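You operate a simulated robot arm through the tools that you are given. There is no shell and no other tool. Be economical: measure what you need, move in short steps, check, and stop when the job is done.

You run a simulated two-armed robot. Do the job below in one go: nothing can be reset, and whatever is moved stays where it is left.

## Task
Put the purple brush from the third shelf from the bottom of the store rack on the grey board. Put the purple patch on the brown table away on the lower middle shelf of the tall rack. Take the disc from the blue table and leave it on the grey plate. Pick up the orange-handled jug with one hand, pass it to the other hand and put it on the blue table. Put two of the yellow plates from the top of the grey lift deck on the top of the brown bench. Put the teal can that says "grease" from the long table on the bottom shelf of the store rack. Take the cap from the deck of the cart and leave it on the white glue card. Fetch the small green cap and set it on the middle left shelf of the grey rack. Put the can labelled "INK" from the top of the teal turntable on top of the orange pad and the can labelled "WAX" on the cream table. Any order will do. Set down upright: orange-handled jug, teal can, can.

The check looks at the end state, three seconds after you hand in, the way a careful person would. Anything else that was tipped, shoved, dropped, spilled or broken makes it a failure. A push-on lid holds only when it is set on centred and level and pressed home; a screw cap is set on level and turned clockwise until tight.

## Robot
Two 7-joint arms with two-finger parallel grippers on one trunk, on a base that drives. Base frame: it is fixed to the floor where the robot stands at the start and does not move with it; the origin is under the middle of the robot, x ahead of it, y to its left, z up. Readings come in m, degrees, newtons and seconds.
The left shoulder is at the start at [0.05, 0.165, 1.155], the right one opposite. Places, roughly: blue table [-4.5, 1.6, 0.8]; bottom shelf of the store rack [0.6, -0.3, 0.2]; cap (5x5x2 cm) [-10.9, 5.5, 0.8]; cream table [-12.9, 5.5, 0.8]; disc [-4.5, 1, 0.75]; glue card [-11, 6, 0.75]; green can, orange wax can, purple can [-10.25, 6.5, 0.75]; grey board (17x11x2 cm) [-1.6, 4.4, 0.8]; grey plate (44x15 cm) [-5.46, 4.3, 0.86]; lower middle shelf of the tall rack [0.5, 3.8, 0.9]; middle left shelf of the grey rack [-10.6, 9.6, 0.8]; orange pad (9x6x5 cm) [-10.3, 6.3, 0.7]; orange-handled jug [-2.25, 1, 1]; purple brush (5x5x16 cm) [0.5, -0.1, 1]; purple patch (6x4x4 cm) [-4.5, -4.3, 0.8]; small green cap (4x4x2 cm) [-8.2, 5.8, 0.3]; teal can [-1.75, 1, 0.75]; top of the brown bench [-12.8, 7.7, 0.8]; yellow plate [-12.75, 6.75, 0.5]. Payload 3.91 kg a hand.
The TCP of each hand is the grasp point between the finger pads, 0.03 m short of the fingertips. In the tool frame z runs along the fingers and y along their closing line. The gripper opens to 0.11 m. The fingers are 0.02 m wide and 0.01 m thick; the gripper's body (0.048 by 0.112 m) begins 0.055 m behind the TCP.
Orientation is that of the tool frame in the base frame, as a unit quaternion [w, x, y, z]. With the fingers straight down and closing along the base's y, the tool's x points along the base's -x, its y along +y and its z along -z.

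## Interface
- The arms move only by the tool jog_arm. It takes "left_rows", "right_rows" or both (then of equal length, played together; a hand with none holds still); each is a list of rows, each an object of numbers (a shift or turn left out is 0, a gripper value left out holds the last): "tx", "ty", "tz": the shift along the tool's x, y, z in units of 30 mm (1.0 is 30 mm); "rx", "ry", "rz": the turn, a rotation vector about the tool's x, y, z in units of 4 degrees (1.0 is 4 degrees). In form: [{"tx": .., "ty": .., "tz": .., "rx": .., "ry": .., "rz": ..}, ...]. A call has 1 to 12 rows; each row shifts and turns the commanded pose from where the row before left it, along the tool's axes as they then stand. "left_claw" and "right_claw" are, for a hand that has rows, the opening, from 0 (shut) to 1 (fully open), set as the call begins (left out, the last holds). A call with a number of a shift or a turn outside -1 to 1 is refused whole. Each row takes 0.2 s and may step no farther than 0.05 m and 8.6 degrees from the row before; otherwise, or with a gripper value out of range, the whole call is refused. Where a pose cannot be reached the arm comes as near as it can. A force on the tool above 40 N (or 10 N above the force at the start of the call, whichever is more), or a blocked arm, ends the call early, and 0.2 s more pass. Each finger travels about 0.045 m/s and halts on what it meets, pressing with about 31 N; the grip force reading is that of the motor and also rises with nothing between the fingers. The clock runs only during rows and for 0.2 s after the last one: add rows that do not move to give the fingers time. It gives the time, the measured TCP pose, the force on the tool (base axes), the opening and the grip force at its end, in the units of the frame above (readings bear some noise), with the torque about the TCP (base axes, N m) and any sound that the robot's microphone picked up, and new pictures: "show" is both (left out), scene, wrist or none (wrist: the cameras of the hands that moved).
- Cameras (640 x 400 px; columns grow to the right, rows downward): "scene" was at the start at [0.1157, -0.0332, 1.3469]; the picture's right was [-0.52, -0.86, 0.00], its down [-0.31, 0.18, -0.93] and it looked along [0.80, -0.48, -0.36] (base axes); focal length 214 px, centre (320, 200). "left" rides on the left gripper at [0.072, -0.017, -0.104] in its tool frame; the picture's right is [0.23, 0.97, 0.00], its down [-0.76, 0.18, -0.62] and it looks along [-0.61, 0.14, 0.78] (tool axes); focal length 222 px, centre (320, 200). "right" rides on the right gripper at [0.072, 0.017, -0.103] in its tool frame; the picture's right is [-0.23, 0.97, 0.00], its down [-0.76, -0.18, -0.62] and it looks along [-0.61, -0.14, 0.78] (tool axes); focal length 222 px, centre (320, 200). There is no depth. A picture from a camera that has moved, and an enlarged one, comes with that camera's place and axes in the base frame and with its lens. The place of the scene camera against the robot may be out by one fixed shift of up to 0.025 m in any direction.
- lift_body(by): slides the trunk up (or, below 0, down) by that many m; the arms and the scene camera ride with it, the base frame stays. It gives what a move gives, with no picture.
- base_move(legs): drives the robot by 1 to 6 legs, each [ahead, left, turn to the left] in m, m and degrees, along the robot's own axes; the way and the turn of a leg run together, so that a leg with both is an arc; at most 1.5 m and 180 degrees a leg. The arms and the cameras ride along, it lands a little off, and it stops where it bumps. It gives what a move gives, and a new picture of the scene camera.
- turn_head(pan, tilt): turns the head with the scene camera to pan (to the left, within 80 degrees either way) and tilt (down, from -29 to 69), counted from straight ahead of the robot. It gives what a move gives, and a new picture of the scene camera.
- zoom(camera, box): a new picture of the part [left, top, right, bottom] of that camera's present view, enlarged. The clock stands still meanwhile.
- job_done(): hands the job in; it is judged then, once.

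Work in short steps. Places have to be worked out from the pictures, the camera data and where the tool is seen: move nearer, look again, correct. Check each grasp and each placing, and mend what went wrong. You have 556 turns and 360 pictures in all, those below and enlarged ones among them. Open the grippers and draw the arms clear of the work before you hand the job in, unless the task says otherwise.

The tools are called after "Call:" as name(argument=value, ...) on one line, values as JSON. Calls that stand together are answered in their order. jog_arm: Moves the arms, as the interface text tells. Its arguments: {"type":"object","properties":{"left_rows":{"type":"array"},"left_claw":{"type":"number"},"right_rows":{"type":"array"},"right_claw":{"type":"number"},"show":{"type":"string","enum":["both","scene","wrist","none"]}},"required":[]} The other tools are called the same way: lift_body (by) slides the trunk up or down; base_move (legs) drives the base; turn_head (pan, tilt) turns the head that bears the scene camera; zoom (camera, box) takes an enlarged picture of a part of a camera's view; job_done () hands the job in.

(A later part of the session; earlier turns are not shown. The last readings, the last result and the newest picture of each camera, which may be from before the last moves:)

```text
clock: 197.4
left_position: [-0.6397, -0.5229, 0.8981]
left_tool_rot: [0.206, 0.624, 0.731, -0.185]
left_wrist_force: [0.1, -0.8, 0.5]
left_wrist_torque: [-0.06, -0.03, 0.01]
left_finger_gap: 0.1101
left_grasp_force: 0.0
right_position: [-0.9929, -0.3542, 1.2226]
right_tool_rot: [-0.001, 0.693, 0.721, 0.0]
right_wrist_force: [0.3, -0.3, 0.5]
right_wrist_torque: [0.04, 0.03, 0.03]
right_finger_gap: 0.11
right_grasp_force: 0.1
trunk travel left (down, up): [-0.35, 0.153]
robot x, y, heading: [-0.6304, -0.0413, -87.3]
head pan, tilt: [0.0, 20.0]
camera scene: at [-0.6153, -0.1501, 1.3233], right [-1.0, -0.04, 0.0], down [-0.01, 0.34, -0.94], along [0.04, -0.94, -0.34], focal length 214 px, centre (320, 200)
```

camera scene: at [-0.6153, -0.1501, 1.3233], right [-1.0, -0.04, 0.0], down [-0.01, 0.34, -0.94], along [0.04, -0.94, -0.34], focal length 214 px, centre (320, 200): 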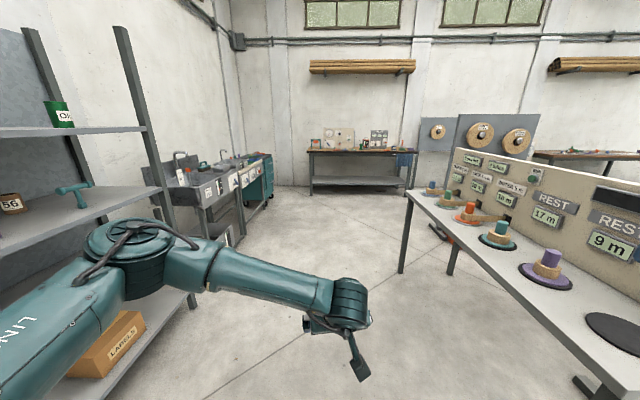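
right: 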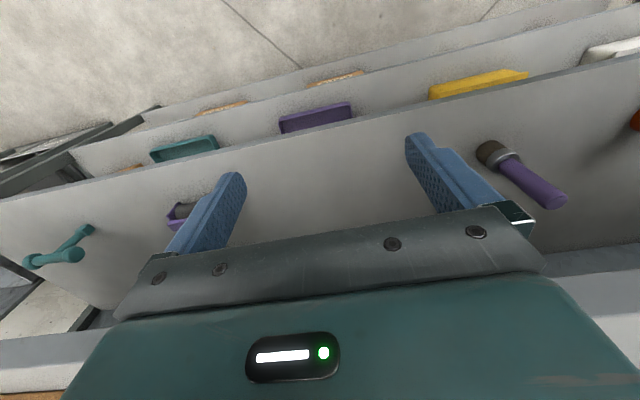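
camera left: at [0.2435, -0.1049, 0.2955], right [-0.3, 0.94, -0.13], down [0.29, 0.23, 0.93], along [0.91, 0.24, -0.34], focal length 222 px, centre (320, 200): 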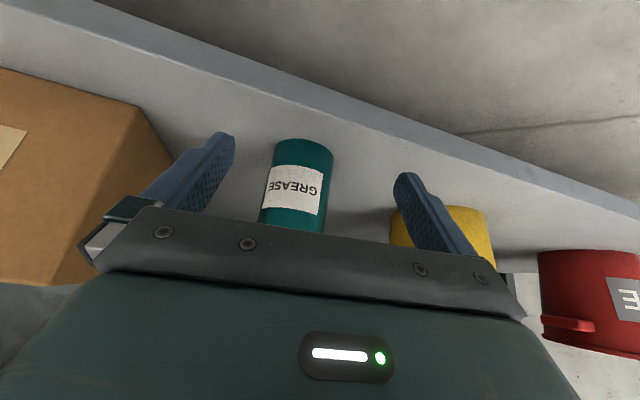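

I'll drive south past the REST table and look west for the brown table.

Call:
base_move(legs=[[1.5, 0, -2], [0.8, 0, 0], [0, 0, -60]])

Call:
turn_head(pan=-40, tilt=15)

```text
clock: 211.4
left_position: [-0.9924, -2.5734, 0.8988]
left_tool_rot: [0.082, 0.91, 0.309, -0.264]
left_wrist_force: [-0.4, -1.1, 0.2]
left_wrist_torque: [-0.01, 0.0, -0.02]
left_finger_gap: 0.1102
left_grasp_force: 0.0
right_position: [-1.0132, -2.1824, 1.2225]
right_tool_rot: [-0.001, 0.964, 0.267, 0.0]
right_wrist_force: [0.5, -0.5, 0.4]
right_wrist_torque: [0.01, -0.01, -0.03]
right_finger_gap: 0.1097
right_grasp_force: 0.0
trunk travel left (down, up): [-0.35, 0.153]
robot x, y, heading: [-0.5674, -2.3539, -149.0]
head pan, tilt: [0.0, 20.0]
camera scene: at [-0.663, -2.4034, 1.3234], right [-0.51, 0.86, 0.0], down [0.29, 0.18, -0.94], along [-0.81, -0.48, -0.34], focal length 214 px, centre (320, 200)
```

scene: 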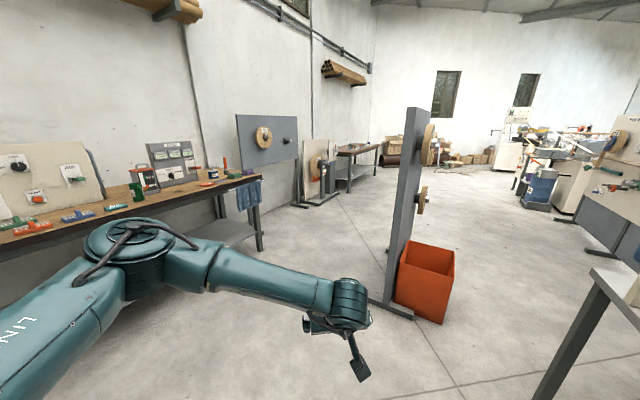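

```text
clock: 212.5
left_position: [-0.994, -2.5735, 0.8981]
left_tool_rot: [0.082, 0.91, 0.308, -0.264]
left_wrist_force: [0.0, -0.1, -0.9]
left_wrist_torque: [-0.01, 0.0, 0.01]
left_finger_gap: 0.11
left_grasp_force: 0.2
right_position: [-1.0142, -2.1837, 1.2246]
right_tool_rot: [-0.001, 0.964, 0.267, 0.0]
right_wrist_force: [0.0, -0.2, -0.4]
right_wrist_torque: [-0.01, 0.01, 0.05]
right_finger_gap: 0.1099
right_grasp_force: 0.1
trunk travel left (down, up): [-0.35, 0.153]
robot x, y, heading: [-0.5638, -2.3552, -148.8]
head pan, tilt: [-40.0, 15.0]
camera scene: at [-0.6754, -2.341, 1.3315], right [0.16, 0.99, 0.0], down [0.26, -0.04, -0.97], along [-0.95, 0.15, -0.26], focal length 214 px, centre (320, 200)
```

scene: 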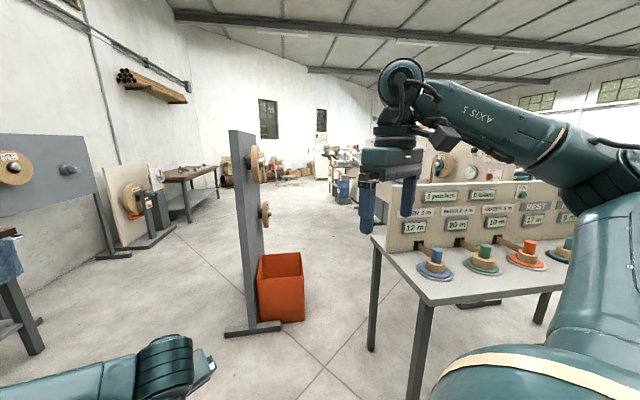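

The lane between the spool stand and the south bench looks passable at y≈-3.3. The brown table should be the second one along the south wall, so I'll drive there.

Call:
base_move(legs=[[0, 0, -31], [0.6, 0.97, 0], [1.5, 0, 0], [1.2, 0, 0]])

Call:
turn_head(pan=35, tilt=25)

```text
clock: 235.5
left_position: [-4.2906, -3.3434, 0.898]
left_tool_rot: [0.011, 0.959, 0.062, -0.276]
left_wrist_force: [0.2, -0.4, -0.5]
left_wrist_torque: [0.0, 0.01, -0.02]
left_finger_gap: 0.11
left_grasp_force: 0.1
right_position: [-4.1116, -2.9945, 1.2224]
right_tool_rot: [-0.001, 1.0, 0.008, 0.0]
right_wrist_force: [-0.1, 0.4, -0.3]
right_wrist_torque: [0.01, -0.01, 0.01]
right_finger_gap: 0.1102
right_grasp_force: 0.2
trunk travel left (down, up): [-0.35, 0.153]
robot x, y, heading: [-3.8091, -3.3653, -179.2]
head pan, tilt: [-40.0, 15.0]
camera scene: at [-3.9043, -3.2954, 1.3315], right [0.63, 0.78, 0.0], down [0.2, -0.16, -0.97], along [-0.75, 0.61, -0.26], focal length 214 px, centre (320, 200)
```

scene: 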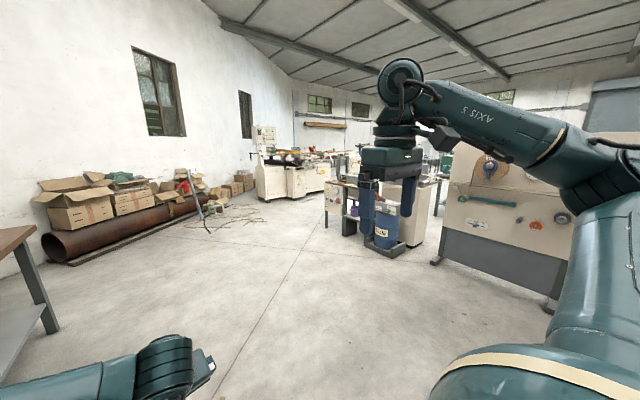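

```text
clock: 236.9
left_position: [-4.2894, -3.3428, 0.8973]
left_tool_rot: [0.012, 0.959, 0.062, -0.276]
left_wrist_force: [0.0, 0.2, -0.4]
left_wrist_torque: [-0.02, 0.01, -0.01]
left_finger_gap: 0.11
left_grasp_force: 0.0
right_position: [-4.1111, -2.9952, 1.2215]
right_tool_rot: [-0.001, 1.0, 0.007, -0.001]
right_wrist_force: [0.2, 0.3, -0.6]
right_wrist_torque: [-0.01, -0.02, -0.01]
right_finger_gap: 0.1098
right_grasp_force: 0.1
trunk travel left (down, up): [-0.35, 0.153]
robot x, y, heading: [-3.8083, -3.3686, -179.3]
head pan, tilt: [35.0, 25.0]
camera scene: at [-3.9063, -3.4083, 1.3153], right [-0.59, 0.81, 0.0], down [0.34, 0.25, -0.91], along [-0.73, -0.53, -0.42], focal length 214 px, centre (320, 200)
```

scene: 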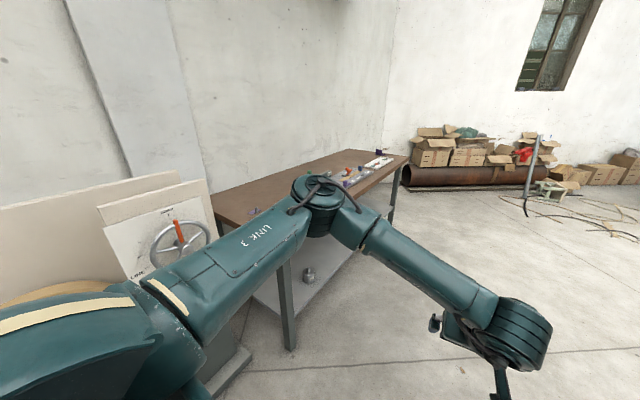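

The brown table's near corner is at about (-4.4, -4.0). I'll move to x≈-4.55 and turn to face it.

Call:
base_move(legs=[[0.72, 0, 0], [0, 0, 89.3]])

Call:
turn_head(pan=0, tilt=40)

```text
clock: 244.7
left_position: [-4.5562, -3.864, 0.8978]
left_tool_rot: [0.203, 0.631, 0.725, -0.187]
left_wrist_force: [-0.8, -0.1, -0.3]
left_wrist_torque: [-0.01, 0.01, 0.03]
left_finger_gap: 0.1103
left_grasp_force: 0.0
right_position: [-4.906, -3.6895, 1.2229]
right_tool_rot: [-0.001, 0.698, 0.716, -0.001]
right_wrist_force: [-0.2, 0.1, 0.2]
right_wrist_torque: [0.03, 0.0, -0.02]
right_finger_gap: 0.1101
right_grasp_force: 0.1
trunk travel left (down, up): [-0.35, 0.153]
robot x, y, heading: [-4.5292, -3.3815, -88.8]
head pan, tilt: [35.0, 25.0]
camera scene: at [-4.4722, -3.4724, 1.3153], right [-0.8, -0.59, 0.0], down [-0.25, 0.34, -0.91], along [0.54, -0.73, -0.42], focal length 214 px, centre (320, 200)
```

scene: 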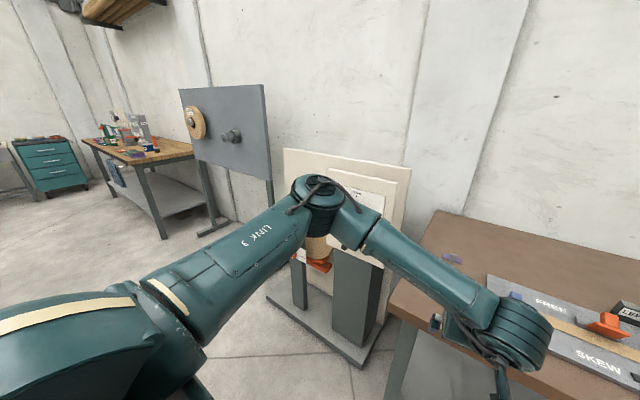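

```text
clock: 245.7
left_position: [-4.555, -3.8639, 0.8979]
left_tool_rot: [0.204, 0.631, 0.725, -0.187]
left_wrist_force: [0.0, -0.8, 0.3]
left_wrist_torque: [0.0, -0.02, 0.0]
left_finger_gap: 0.1101
left_grasp_force: 0.0
right_position: [-4.905, -3.6891, 1.2232]
right_tool_rot: [0.0, 0.698, 0.717, -0.001]
right_wrist_force: [-0.5, 0.4, 0.1]
right_wrist_torque: [0.02, -0.06, 0.0]
right_finger_gap: 0.11
right_grasp_force: 0.1
trunk travel left (down, up): [-0.35, 0.153]
robot x, y, heading: [-4.5356, -3.3864, -88.8]
head pan, tilt: [0.0, 40.0]
camera scene: at [-4.5248, -3.4833, 1.292], right [-1.0, -0.03, 0.0], down [-0.02, 0.64, -0.77], along [0.02, -0.77, -0.64], focal length 214 px, centre (320, 200)
```

scene: 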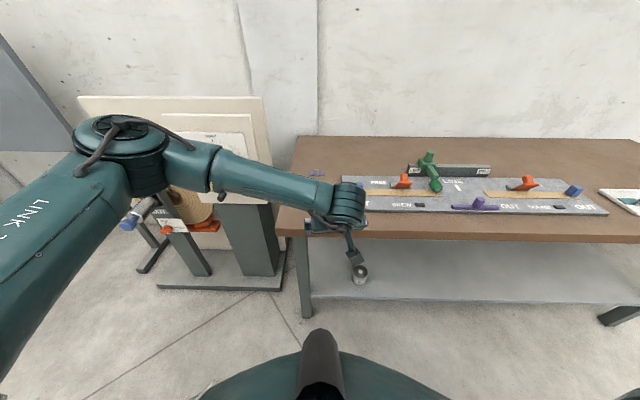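

Call:
zoom(camera="scene", box=[280, 150, 360, 200])

Call:
jog_arm(left_rows=[{"tx": -0.51, "tz": -0.86}, {"tx": -0.51, "tz": -0.86}, {"tx": -0.51, "tz": -0.86}, {"tx": -0.855, "tz": 0.505}, {"tx": -0.855, "tz": 0.505}], show="wrist")

```text
8.00 times, centred on (320, 175) of scene
camera zoom: at [-4.5248, -3.4833, 1.292], right [-1.0, -0.03, 0.0], down [-0.02, 0.64, -0.77], along [0.02, -0.77, -0.64], focal length 1716 px, centre (320, 400)
```

zoom: 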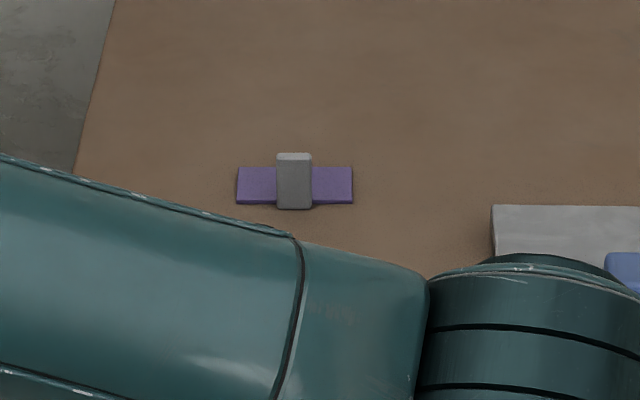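

```text
clock: 246.9
left_position: [-4.5471, -3.9215, 0.9892]
left_tool_rot: [0.205, 0.63, 0.725, -0.187]
left_wrist_force: [0.9, 1.2, 0.2]
left_wrist_torque: [-0.04, -0.02, 0.01]
left_finger_gap: 0.1097
left_grasp_force: 0.0
right_position: [-4.9052, -3.6896, 1.2215]
right_tool_rot: [-0.001, 0.698, 0.716, -0.001]
right_wrist_force: [-0.1, -0.4, -0.9]
right_wrist_torque: [0.0, 0.02, -0.03]
right_finger_gap: 0.1097
right_grasp_force: 0.1
trunk travel left (down, up): [-0.35, 0.153]
robot x, y, heading: [-4.5318, -3.3856, -88.4]
head pan, tilt: [0.0, 40.0]
camera left: at [-4.5784, -3.8102, 1.0391], right [0.94, 0.32, -0.13], down [0.23, -0.29, 0.93], along [0.26, -0.9, -0.34], focal length 222 px, centre (320, 200)
```

left: 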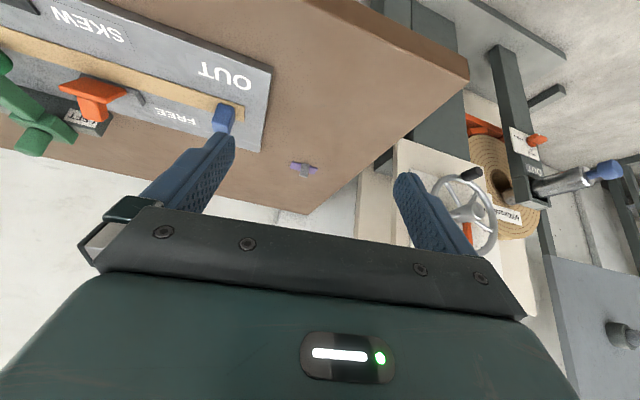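

The patch is a flat purple strip with a grey nub, at about (-4.50, -4.25). I'll move the base closer and look with the wrist camera.

Call:
base_move(legs=[[0.24, 0.045, 0]])

Call:
jog_arm(left_rows=[{"tx": -0.855, "tz": 0.505}, {"tx": 0.51, "tz": 0.86}], show="wrist")

```text
clock: 248.7
left_position: [-4.4958, -4.1624, 0.9889]
left_tool_rot: [0.205, 0.631, 0.725, -0.186]
left_wrist_force: [-0.5, -0.8, -0.2]
left_wrist_torque: [0.02, 0.03, -0.01]
left_finger_gap: 0.11
left_grasp_force: 0.1
right_position: [-4.8537, -3.9295, 1.2239]
right_tool_rot: [-0.001, 0.698, 0.716, 0.0]
right_wrist_force: [-1.0, 0.0, 0.2]
right_wrist_torque: [0.0, -0.01, 0.01]
right_finger_gap: 0.1101
right_grasp_force: 0.0
trunk travel left (down, up): [-0.35, 0.153]
robot x, y, heading: [-4.4841, -3.6255, -88.4]
head pan, tilt: [0.0, 40.0]
camera scene: at [-4.4738, -3.7241, 1.2919], right [-1.0, -0.03, 0.0], down [-0.02, 0.64, -0.77], along [0.02, -0.77, -0.64], focal length 214 px, centre (320, 200)
```

scene: 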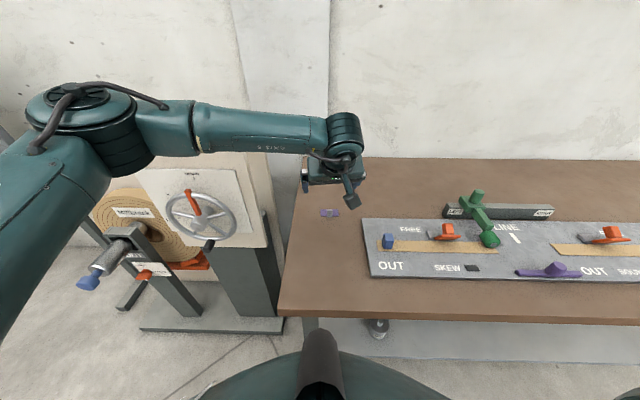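

```text
clock: 249.3
left_position: [-4.4927, -4.1926, 0.9584]
left_tool_rot: [0.205, 0.631, 0.725, -0.186]
left_wrist_force: [-0.1, -0.6, -0.2]
left_wrist_torque: [0.02, -0.03, -0.03]
left_finger_gap: 0.11
left_grasp_force: 0.0
right_position: [-4.8549, -3.9303, 1.2227]
right_tool_rot: [-0.001, 0.698, 0.716, 0.0]
right_wrist_force: [0.3, 0.2, -0.1]
right_wrist_torque: [0.01, 0.0, 0.02]
right_finger_gap: 0.1099
right_grasp_force: 0.0
trunk travel left (down, up): [-0.35, 0.153]
robot x, y, heading: [-4.4836, -3.6227, -88.4]
head pan, tilt: [0.0, 40.0]
camera left: at [-4.5236, -4.0806, 1.0091], right [0.94, 0.32, -0.13], down [0.23, -0.29, 0.93], along [0.26, -0.9, -0.34], focal length 222 px, centre (320, 200)
```

left: 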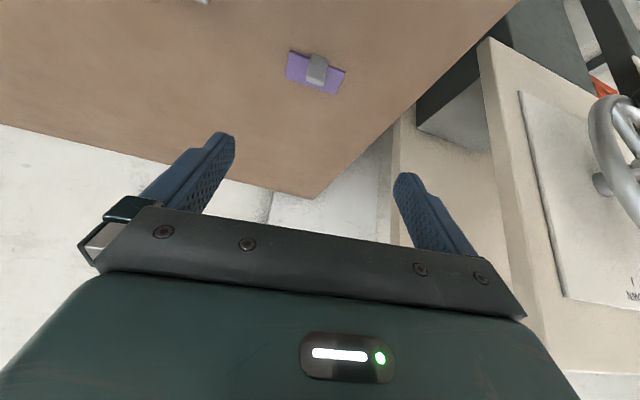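

Triangulation gives the nub at about (-4.499, -4.245, 0.807), with the strip parallel to the finger closing line. I'll descend partway and recheck.

Call:
jog_arm(left_rows=[{"tx": 0.068, "ty": -0.094, "tz": 0.825}, {"tx": 0.068, "ty": -0.094, "tz": 0.825}, {"tx": 0.068, "ty": -0.094, "tz": 0.825}, {"tx": 0.068, "ty": -0.094, "tz": 0.825}, {}], left_claw=0.6, show="wrist")

```text
clock: 250.5
left_position: [-4.4972, -4.2388, 0.8704]
left_tool_rot: [0.205, 0.631, 0.725, -0.186]
left_wrist_force: [-0.2, -0.3, -0.1]
left_wrist_torque: [-0.01, -0.02, -0.01]
left_finger_gap: 0.066
left_grasp_force: 0.1
right_position: [-4.8537, -3.9291, 1.2232]
right_tool_rot: [0.0, 0.697, 0.717, -0.002]
right_wrist_force: [-0.3, -0.5, -0.4]
right_wrist_torque: [0.0, -0.01, -0.01]
right_finger_gap: 0.1101
right_grasp_force: 0.1
trunk travel left (down, up): [-0.35, 0.153]
robot x, y, heading: [-4.4868, -3.6242, -88.5]
head pan, tilt: [0.0, 40.0]
camera left: at [-4.5282, -4.1284, 0.9208], right [0.94, 0.32, -0.13], down [0.23, -0.28, 0.93], along [0.26, -0.9, -0.34], focal length 222 px, centre (320, 200)
```

left: 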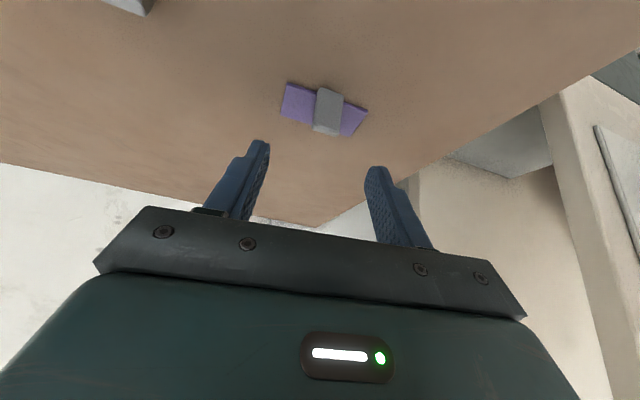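

It's aligned, so I'll lower to z≈0.834 and close on the nub.

Call:
jog_arm(left_rows=[{"tx": 0.32, "tz": 0.51}, {"tx": 0.32, "tz": 0.51}, {}], show="wrist")

Call:
jog_arm(left_rows=[{}, {}, {}, {}, {}, {}], left_claw=0, show="wrist")

```text
clock: 251.3
left_position: [-4.4983, -4.24, 0.8357]
left_tool_rot: [0.205, 0.631, 0.724, -0.187]
left_wrist_force: [-0.2, -0.2, 0.2]
left_wrist_torque: [-0.01, -0.01, 0.01]
left_finger_gap: 0.0664
left_grasp_force: 0.0
right_position: [-4.8536, -3.9299, 1.2235]
right_tool_rot: [0.0, 0.698, 0.716, -0.002]
right_wrist_force: [-0.2, 0.2, 0.0]
right_wrist_torque: [-0.02, 0.0, -0.01]
right_finger_gap: 0.1099
right_grasp_force: 0.1
trunk travel left (down, up): [-0.35, 0.153]
robot x, y, heading: [-4.4841, -3.6235, -88.4]
head pan, tilt: [0.0, 40.0]
camera left: at [-4.5293, -4.1279, 0.8853], right [0.94, 0.32, -0.13], down [0.23, -0.28, 0.93], along [0.26, -0.9, -0.34], focal length 222 px, centre (320, 200)
```

left: 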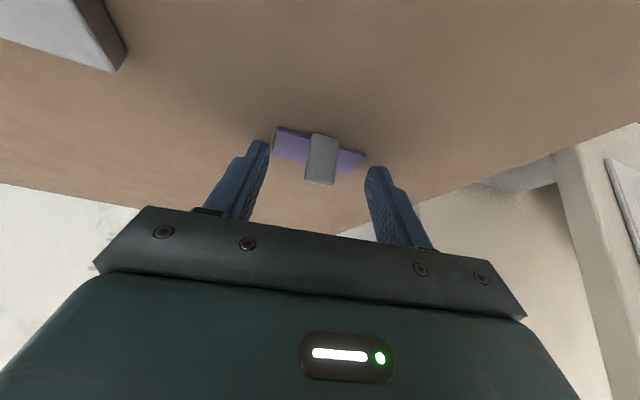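

```text
clock: 252.7
left_position: [-4.4974, -4.2391, 0.8342]
left_tool_rot: [0.204, 0.631, 0.725, -0.187]
left_wrist_force: [-0.6, -0.4, 0.0]
left_wrist_torque: [-0.04, 0.0, 0.01]
left_finger_gap: 0.017
left_grasp_force: 31.3
right_position: [-4.8536, -3.9291, 1.2228]
right_tool_rot: [-0.001, 0.698, 0.716, -0.001]
right_wrist_force: [-0.4, -0.6, 1.1]
right_wrist_torque: [0.01, -0.01, -0.02]
right_finger_gap: 0.1101
right_grasp_force: 0.1
trunk travel left (down, up): [-0.35, 0.153]
robot x, y, heading: [-4.484, -3.6247, -88.6]
head pan, tilt: [0.0, 40.0]
camera left: at [-4.5292, -4.128, 0.8856], right [0.94, 0.32, -0.13], down [0.23, -0.28, 0.93], along [0.26, -0.9, -0.34], focal length 222 px, centre (320, 200)
```

left: 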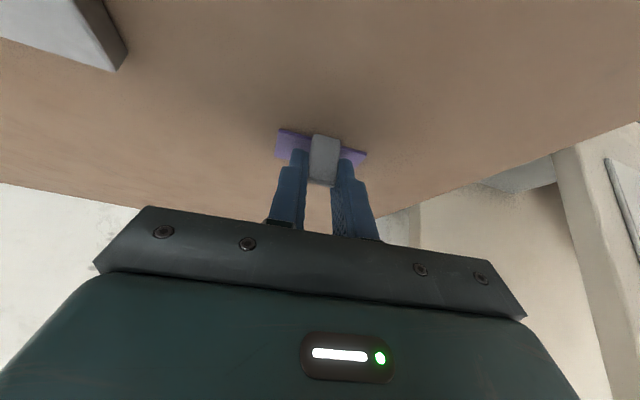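

The nub is gripped with a gap of 1.7 cm. I'll lift and check.

Call:
jog_arm(left_rows=[{"tx": -0.26, "tz": -0.43}, {"tx": -0.51, "tz": -0.86}, {"tx": -0.51, "tz": -0.86}, {"tx": -0.51, "tz": -0.86}, {"tx": -0.51, "tz": -0.86}, {"tx": -0.51, "tz": -0.86}], show="wrist")

```text
clock: 254.1
left_position: [-4.4972, -4.2348, 1.0015]
left_tool_rot: [0.205, 0.63, 0.725, -0.187]
left_wrist_force: [-0.1, 0.1, 1.0]
left_wrist_torque: [0.01, -0.02, 0.01]
left_finger_gap: 0.0165
left_grasp_force: 31.2
right_position: [-4.8548, -3.9301, 1.2226]
right_tool_rot: [0.001, 0.697, 0.717, -0.001]
right_wrist_force: [0.0, 0.8, 0.1]
right_wrist_torque: [0.03, -0.02, 0.0]
right_finger_gap: 0.11
right_grasp_force: 0.1
trunk travel left (down, up): [-0.35, 0.153]
robot x, y, heading: [-4.4769, -3.6229, -88.3]
head pan, tilt: [0.0, 40.0]
camera left: at [-4.5282, -4.1231, 1.0525], right [0.94, 0.32, -0.13], down [0.23, -0.28, 0.93], along [0.26, -0.9, -0.34], focal length 222 px, centre (320, 200)
```

left: 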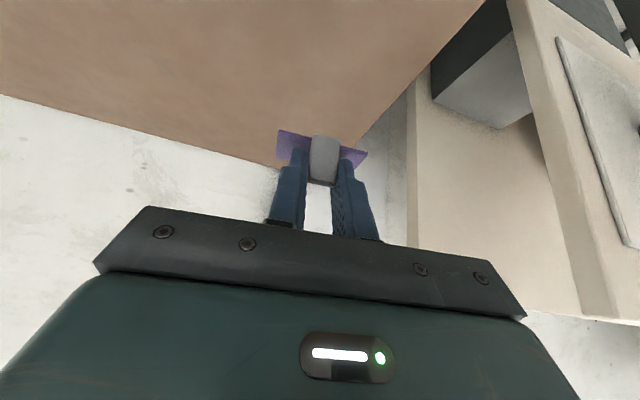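

The patch is held. I'll drive back the way I came, toward the tall rack at (0.5, 3.8).

Call:
base_move(legs=[[-0.28, 0, 0], [0, 0, 88.4], [1.5, 0, 0], [1.5, 0, 0], [0.35, 0, 0], [0.55, 1.0, 0]])

```text
clock: 284.5
left_position: [-0.0086, -2.3375, 1.0019]
left_tool_rot: [0.277, -0.068, 0.958, 0.013]
left_wrist_force: [0.2, 0.0, -1.3]
left_wrist_torque: [0.02, 0.01, -0.02]
left_finger_gap: 0.0164
left_grasp_force: 31.0
right_position: [-0.3118, -2.6957, 1.2232]
right_tool_rot: [0.001, -0.015, 1.0, -0.001]
right_wrist_force: [0.1, 0.1, 0.0]
right_wrist_torque: [-0.04, 0.0, 0.04]
right_finger_gap: 0.1097
right_grasp_force: 0.0
trunk travel left (down, up): [-0.35, 0.153]
robot x, y, heading: [-0.6184, -2.3307, 1.8]
head pan, tilt: [0.0, 40.0]
camera scene: at [-0.4978, -2.3084, 1.292], right [0.03, -1.0, 0.0], down [-0.64, -0.02, -0.77], along [0.77, 0.02, -0.64], focal length 214 px, centre (320, 200)
```

scene: 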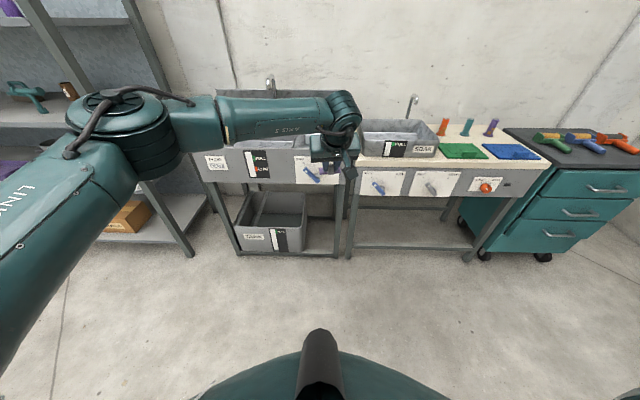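

Call:
base_move(legs=[[0, 0, 88.2], [1.5, 0, 0], [1.5, 0, 0], [1.5, 0, 0], [1.3, 0, 0]])

Call:
turn_head(pan=-70, tilt=15)

```text
clock: 316.0
left_position: [-0.8764, 4.1053, 1.0013]
left_tool_rot: [-0.18, 0.742, -0.611, -0.209]
left_wrist_force: [-0.3, 0.4, -0.5]
left_wrist_torque: [0.02, 0.01, -0.01]
left_finger_gap: 0.0165
left_grasp_force: 30.4
right_position: [-0.503, 3.8204, 1.2232]
right_tool_rot: [-0.001, 0.735, -0.678, 0.0]
right_wrist_force: [0.3, -0.4, -0.2]
right_wrist_torque: [0.03, 0.01, 0.06]
right_finger_gap: 0.1101
right_grasp_force: 0.1
trunk travel left (down, up): [-0.35, 0.153]
robot x, y, heading: [-0.8583, 3.4966, 94.6]
head pan, tilt: [0.0, 40.0]
camera scene: at [-0.8586, 3.6246, 1.292], right [1.0, 0.08, 0.0], down [0.05, -0.64, -0.77], along [-0.06, 0.76, -0.64], focal length 214 px, centre (320, 200)
```

scene: 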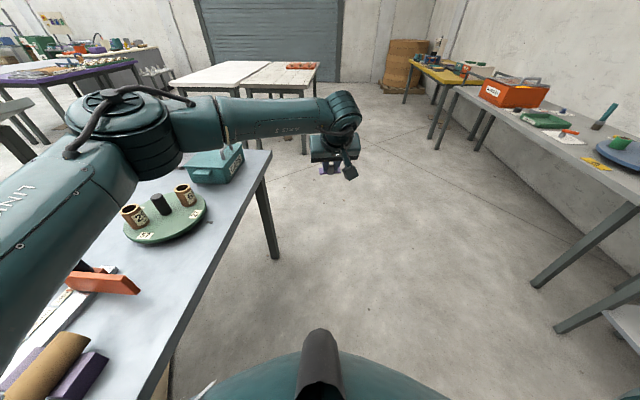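

```text
clock: 317.4
left_position: [-0.8763, 4.1066, 1.0026]
left_tool_rot: [-0.181, 0.743, -0.61, -0.21]
left_wrist_force: [0.7, -0.2, -0.8]
left_wrist_torque: [0.02, 0.0, 0.0]
left_finger_gap: 0.0167
left_grasp_force: 31.2
right_position: [-0.5028, 3.8214, 1.2224]
right_tool_rot: [-0.001, 0.735, -0.678, 0.0]
right_wrist_force: [-0.1, 0.4, 0.7]
right_wrist_torque: [-0.02, -0.01, 0.01]
right_finger_gap: 0.11
right_grasp_force: 0.0
trunk travel left (down, up): [-0.35, 0.153]
robot x, y, heading: [-0.856, 3.4928, 94.7]
head pan, tilt: [-70.0, 15.0]
camera scene: at [-0.7668, 3.5787, 1.3315], right [0.42, -0.91, 0.0], down [-0.24, -0.11, -0.97], along [0.88, 0.4, -0.26], focal length 214 px, centre (320, 200)
```

scene: 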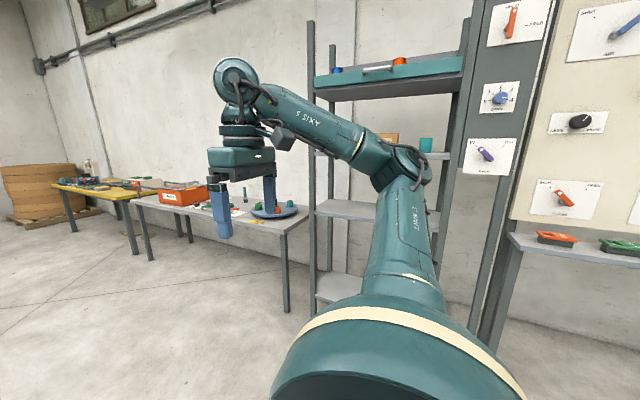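

Call:
base_move(legs=[[0, -0.15, 0], [0, 0, -94.6], [0, 0.3, 0]])

Call:
turn_head(pan=0, tilt=15)

```text
clock: 326.2
left_position: [-0.0979, 3.7892, 1.0018]
left_tool_rot: [0.276, -0.062, 0.959, 0.012]
left_wrist_force: [-0.4, 0.2, -0.3]
left_wrist_torque: [0.0, 0.04, -0.03]
left_finger_gap: 0.0164
left_grasp_force: 31.0
right_position: [-0.4066, 3.4369, 1.223]
right_tool_rot: [0.001, -0.008, 1.0, -0.002]
right_wrist_force: [1.1, 0.9, -0.1]
right_wrist_torque: [0.01, 0.01, 0.03]
right_finger_gap: 0.1099
right_grasp_force: 0.2
trunk travel left (down, up): [-0.35, 0.153]
robot x, y, heading: [-0.7058, 3.8122, 0.9]
head pan, tilt: [-70.0, 15.0]
camera scene: at [-0.6388, 3.7394, 1.3316], right [-0.93, -0.36, 0.0], down [-0.09, 0.24, -0.97], along [0.34, -0.9, -0.26], focal length 214 px, centre (320, 200)
```

scene: 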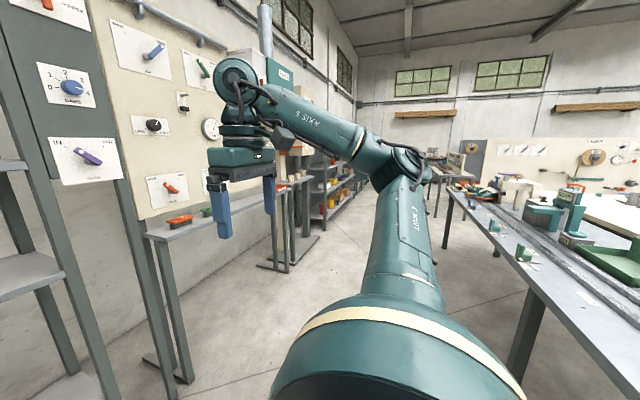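

```text
clock: 327.6
left_position: [-0.0978, 3.7914, 1.0013]
left_tool_rot: [0.277, -0.06, 0.959, 0.01]
left_wrist_force: [0.0, -0.1, -0.8]
left_wrist_torque: [0.01, 0.02, -0.01]
left_finger_gap: 0.0164
left_grasp_force: 30.7
right_position: [-0.4065, 3.4367, 1.2223]
right_tool_rot: [0.001, -0.007, 1.0, 0.0]
right_wrist_force: [-0.8, -0.3, 0.1]
right_wrist_torque: [0.06, -0.03, 0.01]
right_finger_gap: 0.1098
right_grasp_force: 0.1
trunk travel left (down, up): [-0.35, 0.153]
robot x, y, heading: [-0.7088, 3.8126, 0.5]
head pan, tilt: [0.0, 15.0]
camera scene: at [-0.5786, 3.8277, 1.3316], right [0.01, -1.0, 0.0], down [-0.26, 0.0, -0.97], along [0.97, 0.01, -0.26], focal length 214 px, centre (320, 200)
```

scene: 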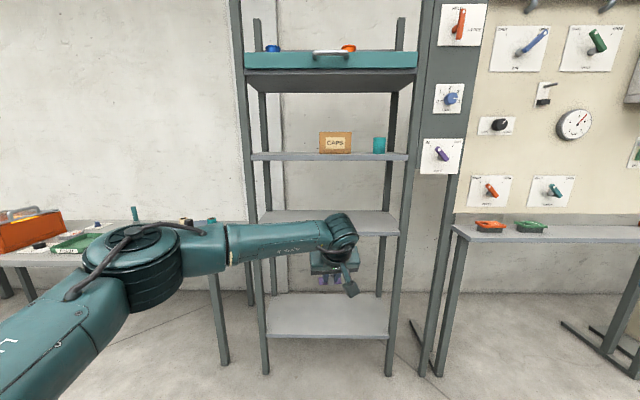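

The lower middle shelf is empty, at z≈0.91, with its front at x≈0.40. I'll extend the arm first so the elbow stays clear of the rack post.

Call:
jog_arm(left_rows=[{"tx": -0.84, "ty": -0.1, "tz": 0.53}, {"tx": -0.84, "ty": -0.1, "tz": 0.53}, {"tx": -0.84, "ty": -0.1, "tz": 0.53}, {}], show="none")

Call:
base_move(legs=[[0.38, 0, 0]])

```text
clock: 328.6
left_position: [-0.0079, 3.7949, 1.0005]
left_tool_rot: [0.276, -0.06, 0.959, 0.01]
left_wrist_force: [0.0, 0.2, 0.4]
left_wrist_torque: [-0.01, 0.0, 0.04]
left_finger_gap: 0.0165
left_grasp_force: 31.2
right_position: [-0.407, 3.4383, 1.2232]
right_tool_rot: [0.001, -0.007, 1.0, -0.001]
right_wrist_force: [0.1, 0.4, 0.1]
right_wrist_torque: [-0.02, -0.02, -0.01]
right_finger_gap: 0.1102
right_grasp_force: 0.1
trunk travel left (down, up): [-0.35, 0.153]
robot x, y, heading: [-0.7071, 3.8098, 0.7]
head pan, tilt: [0.0, 15.0]
```

```text
clock: 331.1
left_position: [0.3711, 3.796, 1.0024]
left_tool_rot: [0.276, -0.059, 0.959, 0.01]
left_wrist_force: [-0.2, -0.2, 0.3]
left_wrist_torque: [0.01, 0.03, 0.01]
left_finger_gap: 0.0165
left_grasp_force: 30.5
right_position: [-0.0295, 3.4397, 1.2239]
right_tool_rot: [0.0, -0.005, 1.0, 0.0]
right_wrist_force: [0.4, 0.3, 0.2]
right_wrist_torque: [-0.02, 0.0, 0.01]
right_finger_gap: 0.1102
right_grasp_force: 0.2
trunk travel left (down, up): [-0.35, 0.153]
robot x, y, heading: [-0.3298, 3.8151, 0.4]
head pan, tilt: [0.0, 15.0]
camera scene: at [-0.1993, 3.8321, 1.3315], right [0.01, -1.0, 0.0], down [-0.26, 0.0, -0.97], along [0.97, 0.01, -0.26], focal length 214 px, centre (320, 200)
```

scene: 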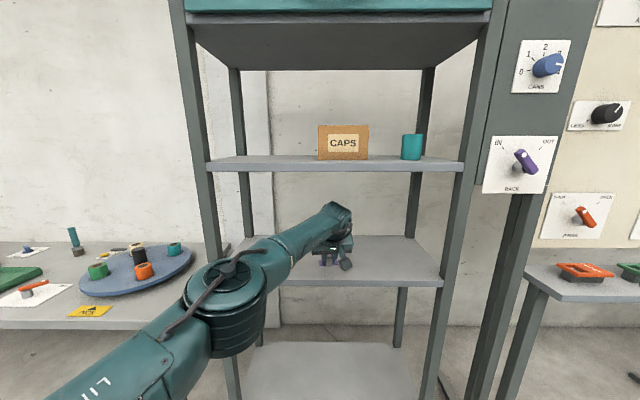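

Call:
jog_arm(left_rows=[{}], show="wrist")

Call:
zoom(camera="scene", box=[160, 130, 480, 330])

```text
clock: 331.4
left_position: [0.37, 3.7962, 1.0005]
left_tool_rot: [0.276, -0.06, 0.959, 0.011]
left_wrist_force: [-0.1, 0.7, -0.8]
left_wrist_torque: [-0.03, 0.05, -0.01]
left_finger_gap: 0.0165
left_grasp_force: 31.1
right_position: [-0.0298, 3.4416, 1.2234]
right_tool_rot: [0.001, -0.006, 1.0, 0.0]
right_wrist_force: [0.4, 0.0, 0.4]
right_wrist_torque: [0.02, 0.0, -0.04]
right_finger_gap: 0.11
right_grasp_force: 0.1
trunk travel left (down, up): [-0.35, 0.153]
robot x, y, heading: [-0.329, 3.8145, 0.7]
head pan, tilt: [0.0, 15.0]
camera left: at [0.2575, 3.7639, 1.0521], right [-0.31, 0.94, -0.13], down [0.29, 0.23, 0.93], along [0.91, 0.25, -0.34], focal length 222 px, centre (320, 200)
```

left: 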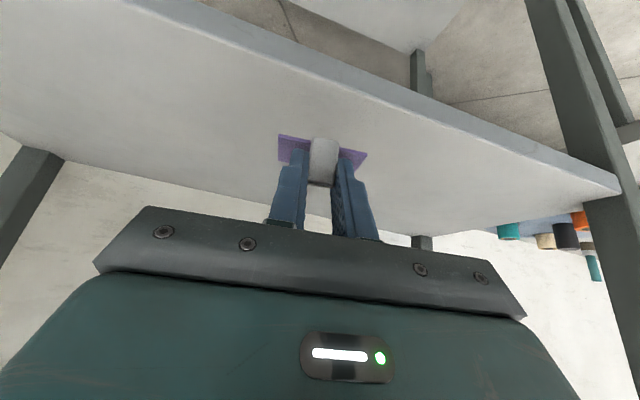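

```text
2.00 times, centred on (320, 230) of scene
camera zoom: at [-0.1997, 3.8321, 1.3315], right [0.01, -1.0, 0.0], down [-0.26, 0.0, -0.97], along [0.97, 0.01, -0.26], focal length 429 px, centre (320, 140)
```

zoom: 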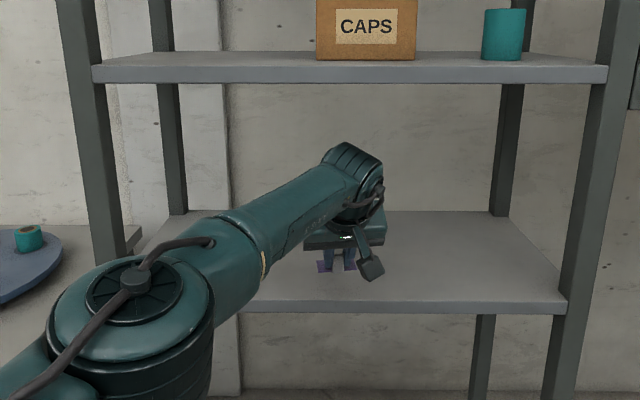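

The shelf front edge is at x≈0.365. I'll advance 9 cm and lower toward the shelf.

Call:
base_move(legs=[[0.1, 0, 0]])

Call:
jog_arm(left_rows=[{"tx": 0.265, "tz": 0.425}, {"tx": 0.265, "tz": 0.425}, {"tx": 0.07, "tz": 0.115}, {"tx": 0.07, "tz": 0.115}], show="wrist")

```text
clock: 332.6
left_position: [0.4706, 3.7982, 1.0015]
left_tool_rot: [0.276, -0.06, 0.959, 0.01]
left_wrist_force: [0.5, 0.8, 0.3]
left_wrist_torque: [0.0, -0.02, 0.02]
left_finger_gap: 0.0165
left_grasp_force: 31.0
right_position: [0.0708, 3.4421, 1.222]
right_tool_rot: [0.0, -0.006, 1.0, -0.001]
right_wrist_force: [0.1, -0.2, 1.3]
right_wrist_torque: [-0.03, 0.04, 0.01]
right_finger_gap: 0.1101
right_grasp_force: 0.0
trunk travel left (down, up): [-0.35, 0.153]
robot x, y, heading: [-0.2288, 3.8162, 0.6]
head pan, tilt: [0.0, 15.0]
camera scene: at [-0.0996, 3.8333, 1.3314], right [0.01, -1.0, 0.0], down [-0.26, 0.0, -0.97], along [0.97, 0.01, -0.26], focal length 214 px, centre (320, 200)
```

scene: 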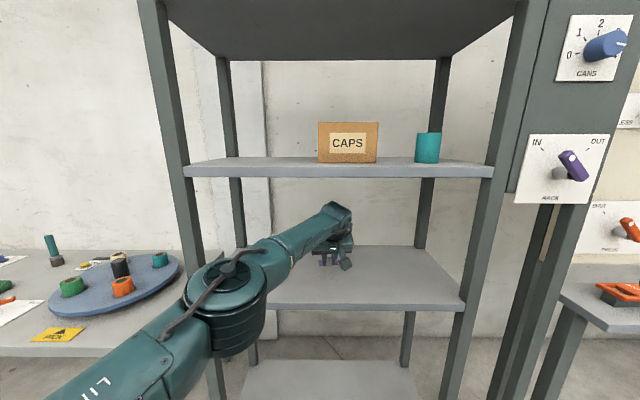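

```text
clock: 333.6
left_position: [0.4703, 3.7977, 0.9641]
left_tool_rot: [0.276, -0.059, 0.959, 0.01]
left_wrist_force: [0.0, 0.1, 0.1]
left_wrist_torque: [0.02, 0.02, -0.01]
left_finger_gap: 0.0167
left_grasp_force: 31.0
right_position: [0.0702, 3.4416, 1.2223]
right_tool_rot: [0.001, -0.006, 1.0, 0.0]
right_wrist_force: [0.3, 0.4, -0.6]
right_wrist_torque: [0.02, 0.0, 0.02]
right_finger_gap: 0.1099
right_grasp_force: 0.1
trunk travel left (down, up): [-0.35, 0.153]
robot x, y, heading: [-0.2295, 3.8162, 0.8]
head pan, tilt: [0.0, 15.0]
camera left: at [0.3563, 3.765, 1.0137], right [-0.31, 0.94, -0.13], down [0.29, 0.23, 0.93], along [0.91, 0.25, -0.34], focal length 222 px, centre (320, 200)
```

left: 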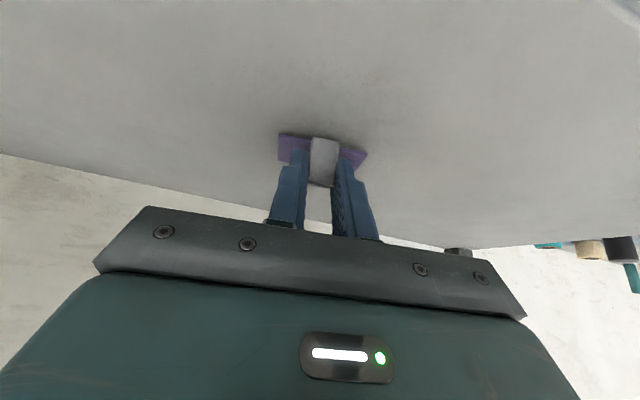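

Now I'll lower in 4 mm steps, checking the force.

Call:
jog_arm(left_rows=[{"tx": 0.07, "tz": 0.115}, {"tx": 0.07, "tz": 0.115}, {"tx": 0.07, "tz": 0.115}], show="none")

```text
clock: 334.4
left_position: [0.4703, 3.7973, 0.9544]
left_tool_rot: [0.28, -0.059, 0.958, 0.01]
left_wrist_force: [0.5, 0.1, 11.7]
left_wrist_torque: [0.23, -0.07, -0.03]
left_finger_gap: 0.0167
left_grasp_force: 30.7
right_position: [0.0684, 3.4426, 1.2235]
right_tool_rot: [0.002, -0.006, 1.0, 0.0]
right_wrist_force: [1.0, 0.6, 0.2]
right_wrist_torque: [0.01, -0.02, 0.01]
right_finger_gap: 0.1099
right_grasp_force: 0.0
trunk travel left (down, up): [-0.35, 0.153]
robot x, y, heading: [-0.2292, 3.8148, 0.7]
head pan, tilt: [0.0, 15.0]
```

It's in contact at 12 N, so I'll release and retreat up along the tool.

Call:
jog_arm(left_rows=[{}, {}, {}, {"tx": -0.26, "tz": -0.43}, {"tx": -0.51, "tz": -0.86}, {"tz": -1}, {"tz": -1}], left_claw=0.6, show="wrist")

```text
clock: 336.0
left_position: [0.4363, 3.7916, 1.0482]
left_tool_rot: [0.276, -0.061, 0.959, 0.011]
left_wrist_force: [0.1, 0.2, -1.1]
left_wrist_torque: [0.03, 0.02, 0.0]
left_finger_gap: 0.0658
left_grasp_force: 0.0
right_position: [0.0706, 3.4418, 1.2227]
right_tool_rot: [0.001, -0.006, 1.0, -0.001]
right_wrist_force: [0.1, 0.2, 0.5]
right_wrist_torque: [0.0, 0.01, -0.02]
right_finger_gap: 0.1101
right_grasp_force: 0.1
trunk travel left (down, up): [-0.35, 0.153]
robot x, y, heading: [-0.2316, 3.8139, 0.6]
head pan, tilt: [0.0, 15.0]
camera left: at [0.3232, 3.7596, 1.0979], right [-0.31, 0.94, -0.13], down [0.29, 0.23, 0.93], along [0.91, 0.25, -0.34], focal length 222 px, centre (320, 200)
```

left: 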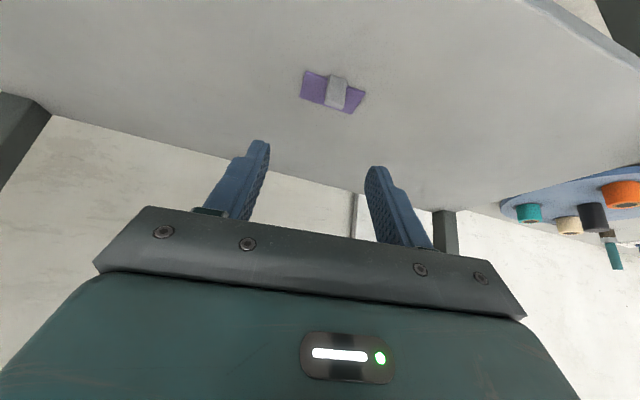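

The patch is placed. Now I'll head to the jug on the cream table at about (-2.25, 1.0), back down the aisle and along the corridor.

Call:
base_move(legs=[[-0.42, 0, 0], [0, 0, -90.7], [1.5, 0, 0], [1.5, 0, 0], [0.55, 0, 0]])

```text
clock: 359.1
left_position: [-0.7502, -0.3696, 1.0475]
left_tool_rot: [0.199, 0.649, 0.708, -0.191]
left_wrist_force: [-0.8, 0.1, -0.9]
left_wrist_torque: [0.0, 0.01, 0.03]
left_finger_gap: 0.0664
left_grasp_force: 0.0
right_position: [-1.0864, 0.012, 1.2237]
right_tool_rot: [0.002, 0.716, 0.698, -0.001]
right_wrist_force: [-0.4, 0.4, 0.4]
right_wrist_torque: [0.03, 0.01, 0.01]
right_finger_gap: 0.1101
right_grasp_force: 0.0
trunk travel left (down, up): [-0.35, 0.153]
robot x, y, heading: [-0.7017, 0.2975, -91.3]
head pan, tilt: [0.0, 15.0]
camera scene: at [-0.6975, 0.1898, 1.3315], right [-1.0, 0.02, 0.0], down [0.01, 0.26, -0.97], along [-0.02, -0.97, -0.26], focal length 214 px, centre (320, 200)
```

scene: 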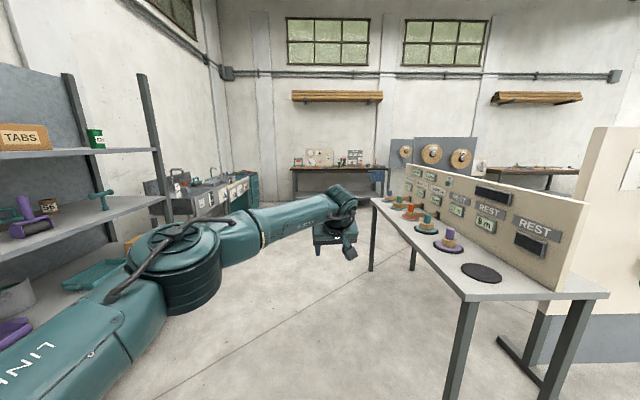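

I'll retract the left arm somewhat, then turn to face +y and slide west.

Call:
jog_arm(left_rows=[{"tx": 0.84, "ty": 0.07, "tz": -0.53}, {"tx": 0.84, "ty": 0.07, "tz": -0.53}, {"tx": 0.84, "ty": 0.07, "tz": -0.53}, {"tx": 0.84, "ty": 0.07, "tz": -0.53}, {"tx": 0.84, "ty": 0.07, "tz": -0.53}, {"tx": 0.84, "ty": 0.07, "tz": -0.53}, {"tx": -0.51, "tz": -0.86}, {"tx": -0.51, "tz": -0.86}, {"tx": -0.51, "tz": -0.86}], left_claw=1, show="none")

Call:
base_move(legs=[[0.08, 0, 180], [0, 1.5, 0]])

Call:
turn_head(pan=0, tilt=30)

```text
clock: 361.1
left_position: [-0.7531, -0.1836, 1.1378]
left_tool_rot: [0.199, 0.649, 0.709, -0.191]
left_wrist_force: [-0.2, -0.2, 0.5]
left_wrist_torque: [-0.03, 0.01, -0.01]
left_finger_gap: 0.11
left_grasp_force: 0.0
right_position: [-1.0865, 0.0131, 1.2231]
right_tool_rot: [0.001, 0.716, 0.698, -0.001]
right_wrist_force: [0.4, 0.1, 0.3]
right_wrist_torque: [0.0, 0.02, 0.0]
right_finger_gap: 0.11
right_grasp_force: 0.0
trunk travel left (down, up): [-0.35, 0.153]
robot x, y, heading: [-0.7005, 0.3009, -91.5]
head pan, tilt: [0.0, 15.0]
```

```text
clock: 381.7
left_position: [-2.0819, 0.8676, 1.1366]
left_tool_rot: [-0.195, 0.699, -0.659, -0.197]
left_wrist_force: [-0.8, -0.3, 0.0]
left_wrist_torque: [0.02, -0.01, 0.01]
left_finger_gap: 0.1102
left_grasp_force: 0.0
right_position: [-1.7559, 0.6588, 1.222]
right_tool_rot: [0.001, -0.688, 0.726, 0.001]
right_wrist_force: [0.8, -0.9, -0.5]
right_wrist_torque: [0.0, 0.01, -0.02]
right_finger_gap: 0.11
right_grasp_force: 0.0
trunk travel left (down, up): [-0.35, 0.153]
robot x, y, heading: [-2.1512, 0.3814, 86.4]
head pan, tilt: [0.0, 15.0]
cut short: leg 1
camera scene: at [-2.1364, 0.5226, 1.3316], right [1.0, -0.06, 0.0], down [-0.01, -0.26, -0.97], along [0.05, 0.96, -0.26], focal length 214 px, centre (320, 200)
```

scene: 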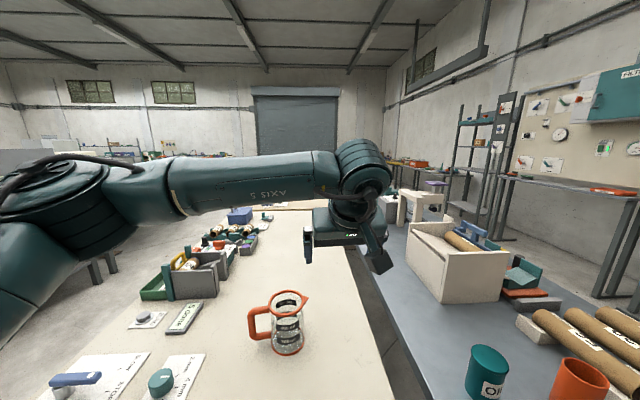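

```text
clock: 382.5
left_position: [-2.0827, 0.8671, 1.1374]
left_tool_rot: [-0.195, 0.699, -0.66, -0.196]
left_wrist_force: [-0.7, -0.8, 0.3]
left_wrist_torque: [-0.01, -0.01, -0.03]
left_finger_gap: 0.1099
left_grasp_force: 0.1
right_position: [-1.7542, 0.6583, 1.2224]
right_tool_rot: [0.0, -0.687, 0.727, 0.0]
right_wrist_force: [0.6, 0.6, -0.2]
right_wrist_torque: [-0.03, 0.03, -0.03]
right_finger_gap: 0.11
right_grasp_force: 0.1
trunk travel left (down, up): [-0.35, 0.153]
robot x, y, heading: [-2.1516, 0.3857, 86.8]
head pan, tilt: [0.0, 30.0]
camera scene: at [-2.1365, 0.5196, 1.3074], right [1.0, -0.06, 0.0], down [-0.03, -0.5, -0.87], along [0.05, 0.86, -0.5], focal length 214 px, centre (320, 200)
```

scene: 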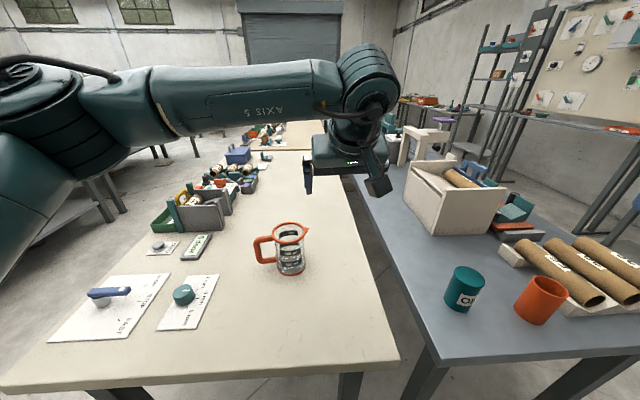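

Call:
zoom(camera="scene", box=[225, 205, 345, 280])

```text
5.33 times, centred on (285, 242) of scene
camera zoom: at [-2.1365, 0.5196, 1.3074], right [1.0, -0.06, 0.0], down [-0.03, -0.5, -0.87], along [0.05, 0.86, -0.5], focal length 1144 px, centre (507, -27)
```

zoom: 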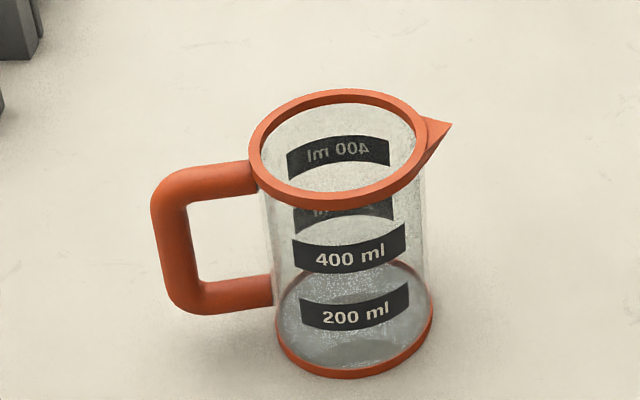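

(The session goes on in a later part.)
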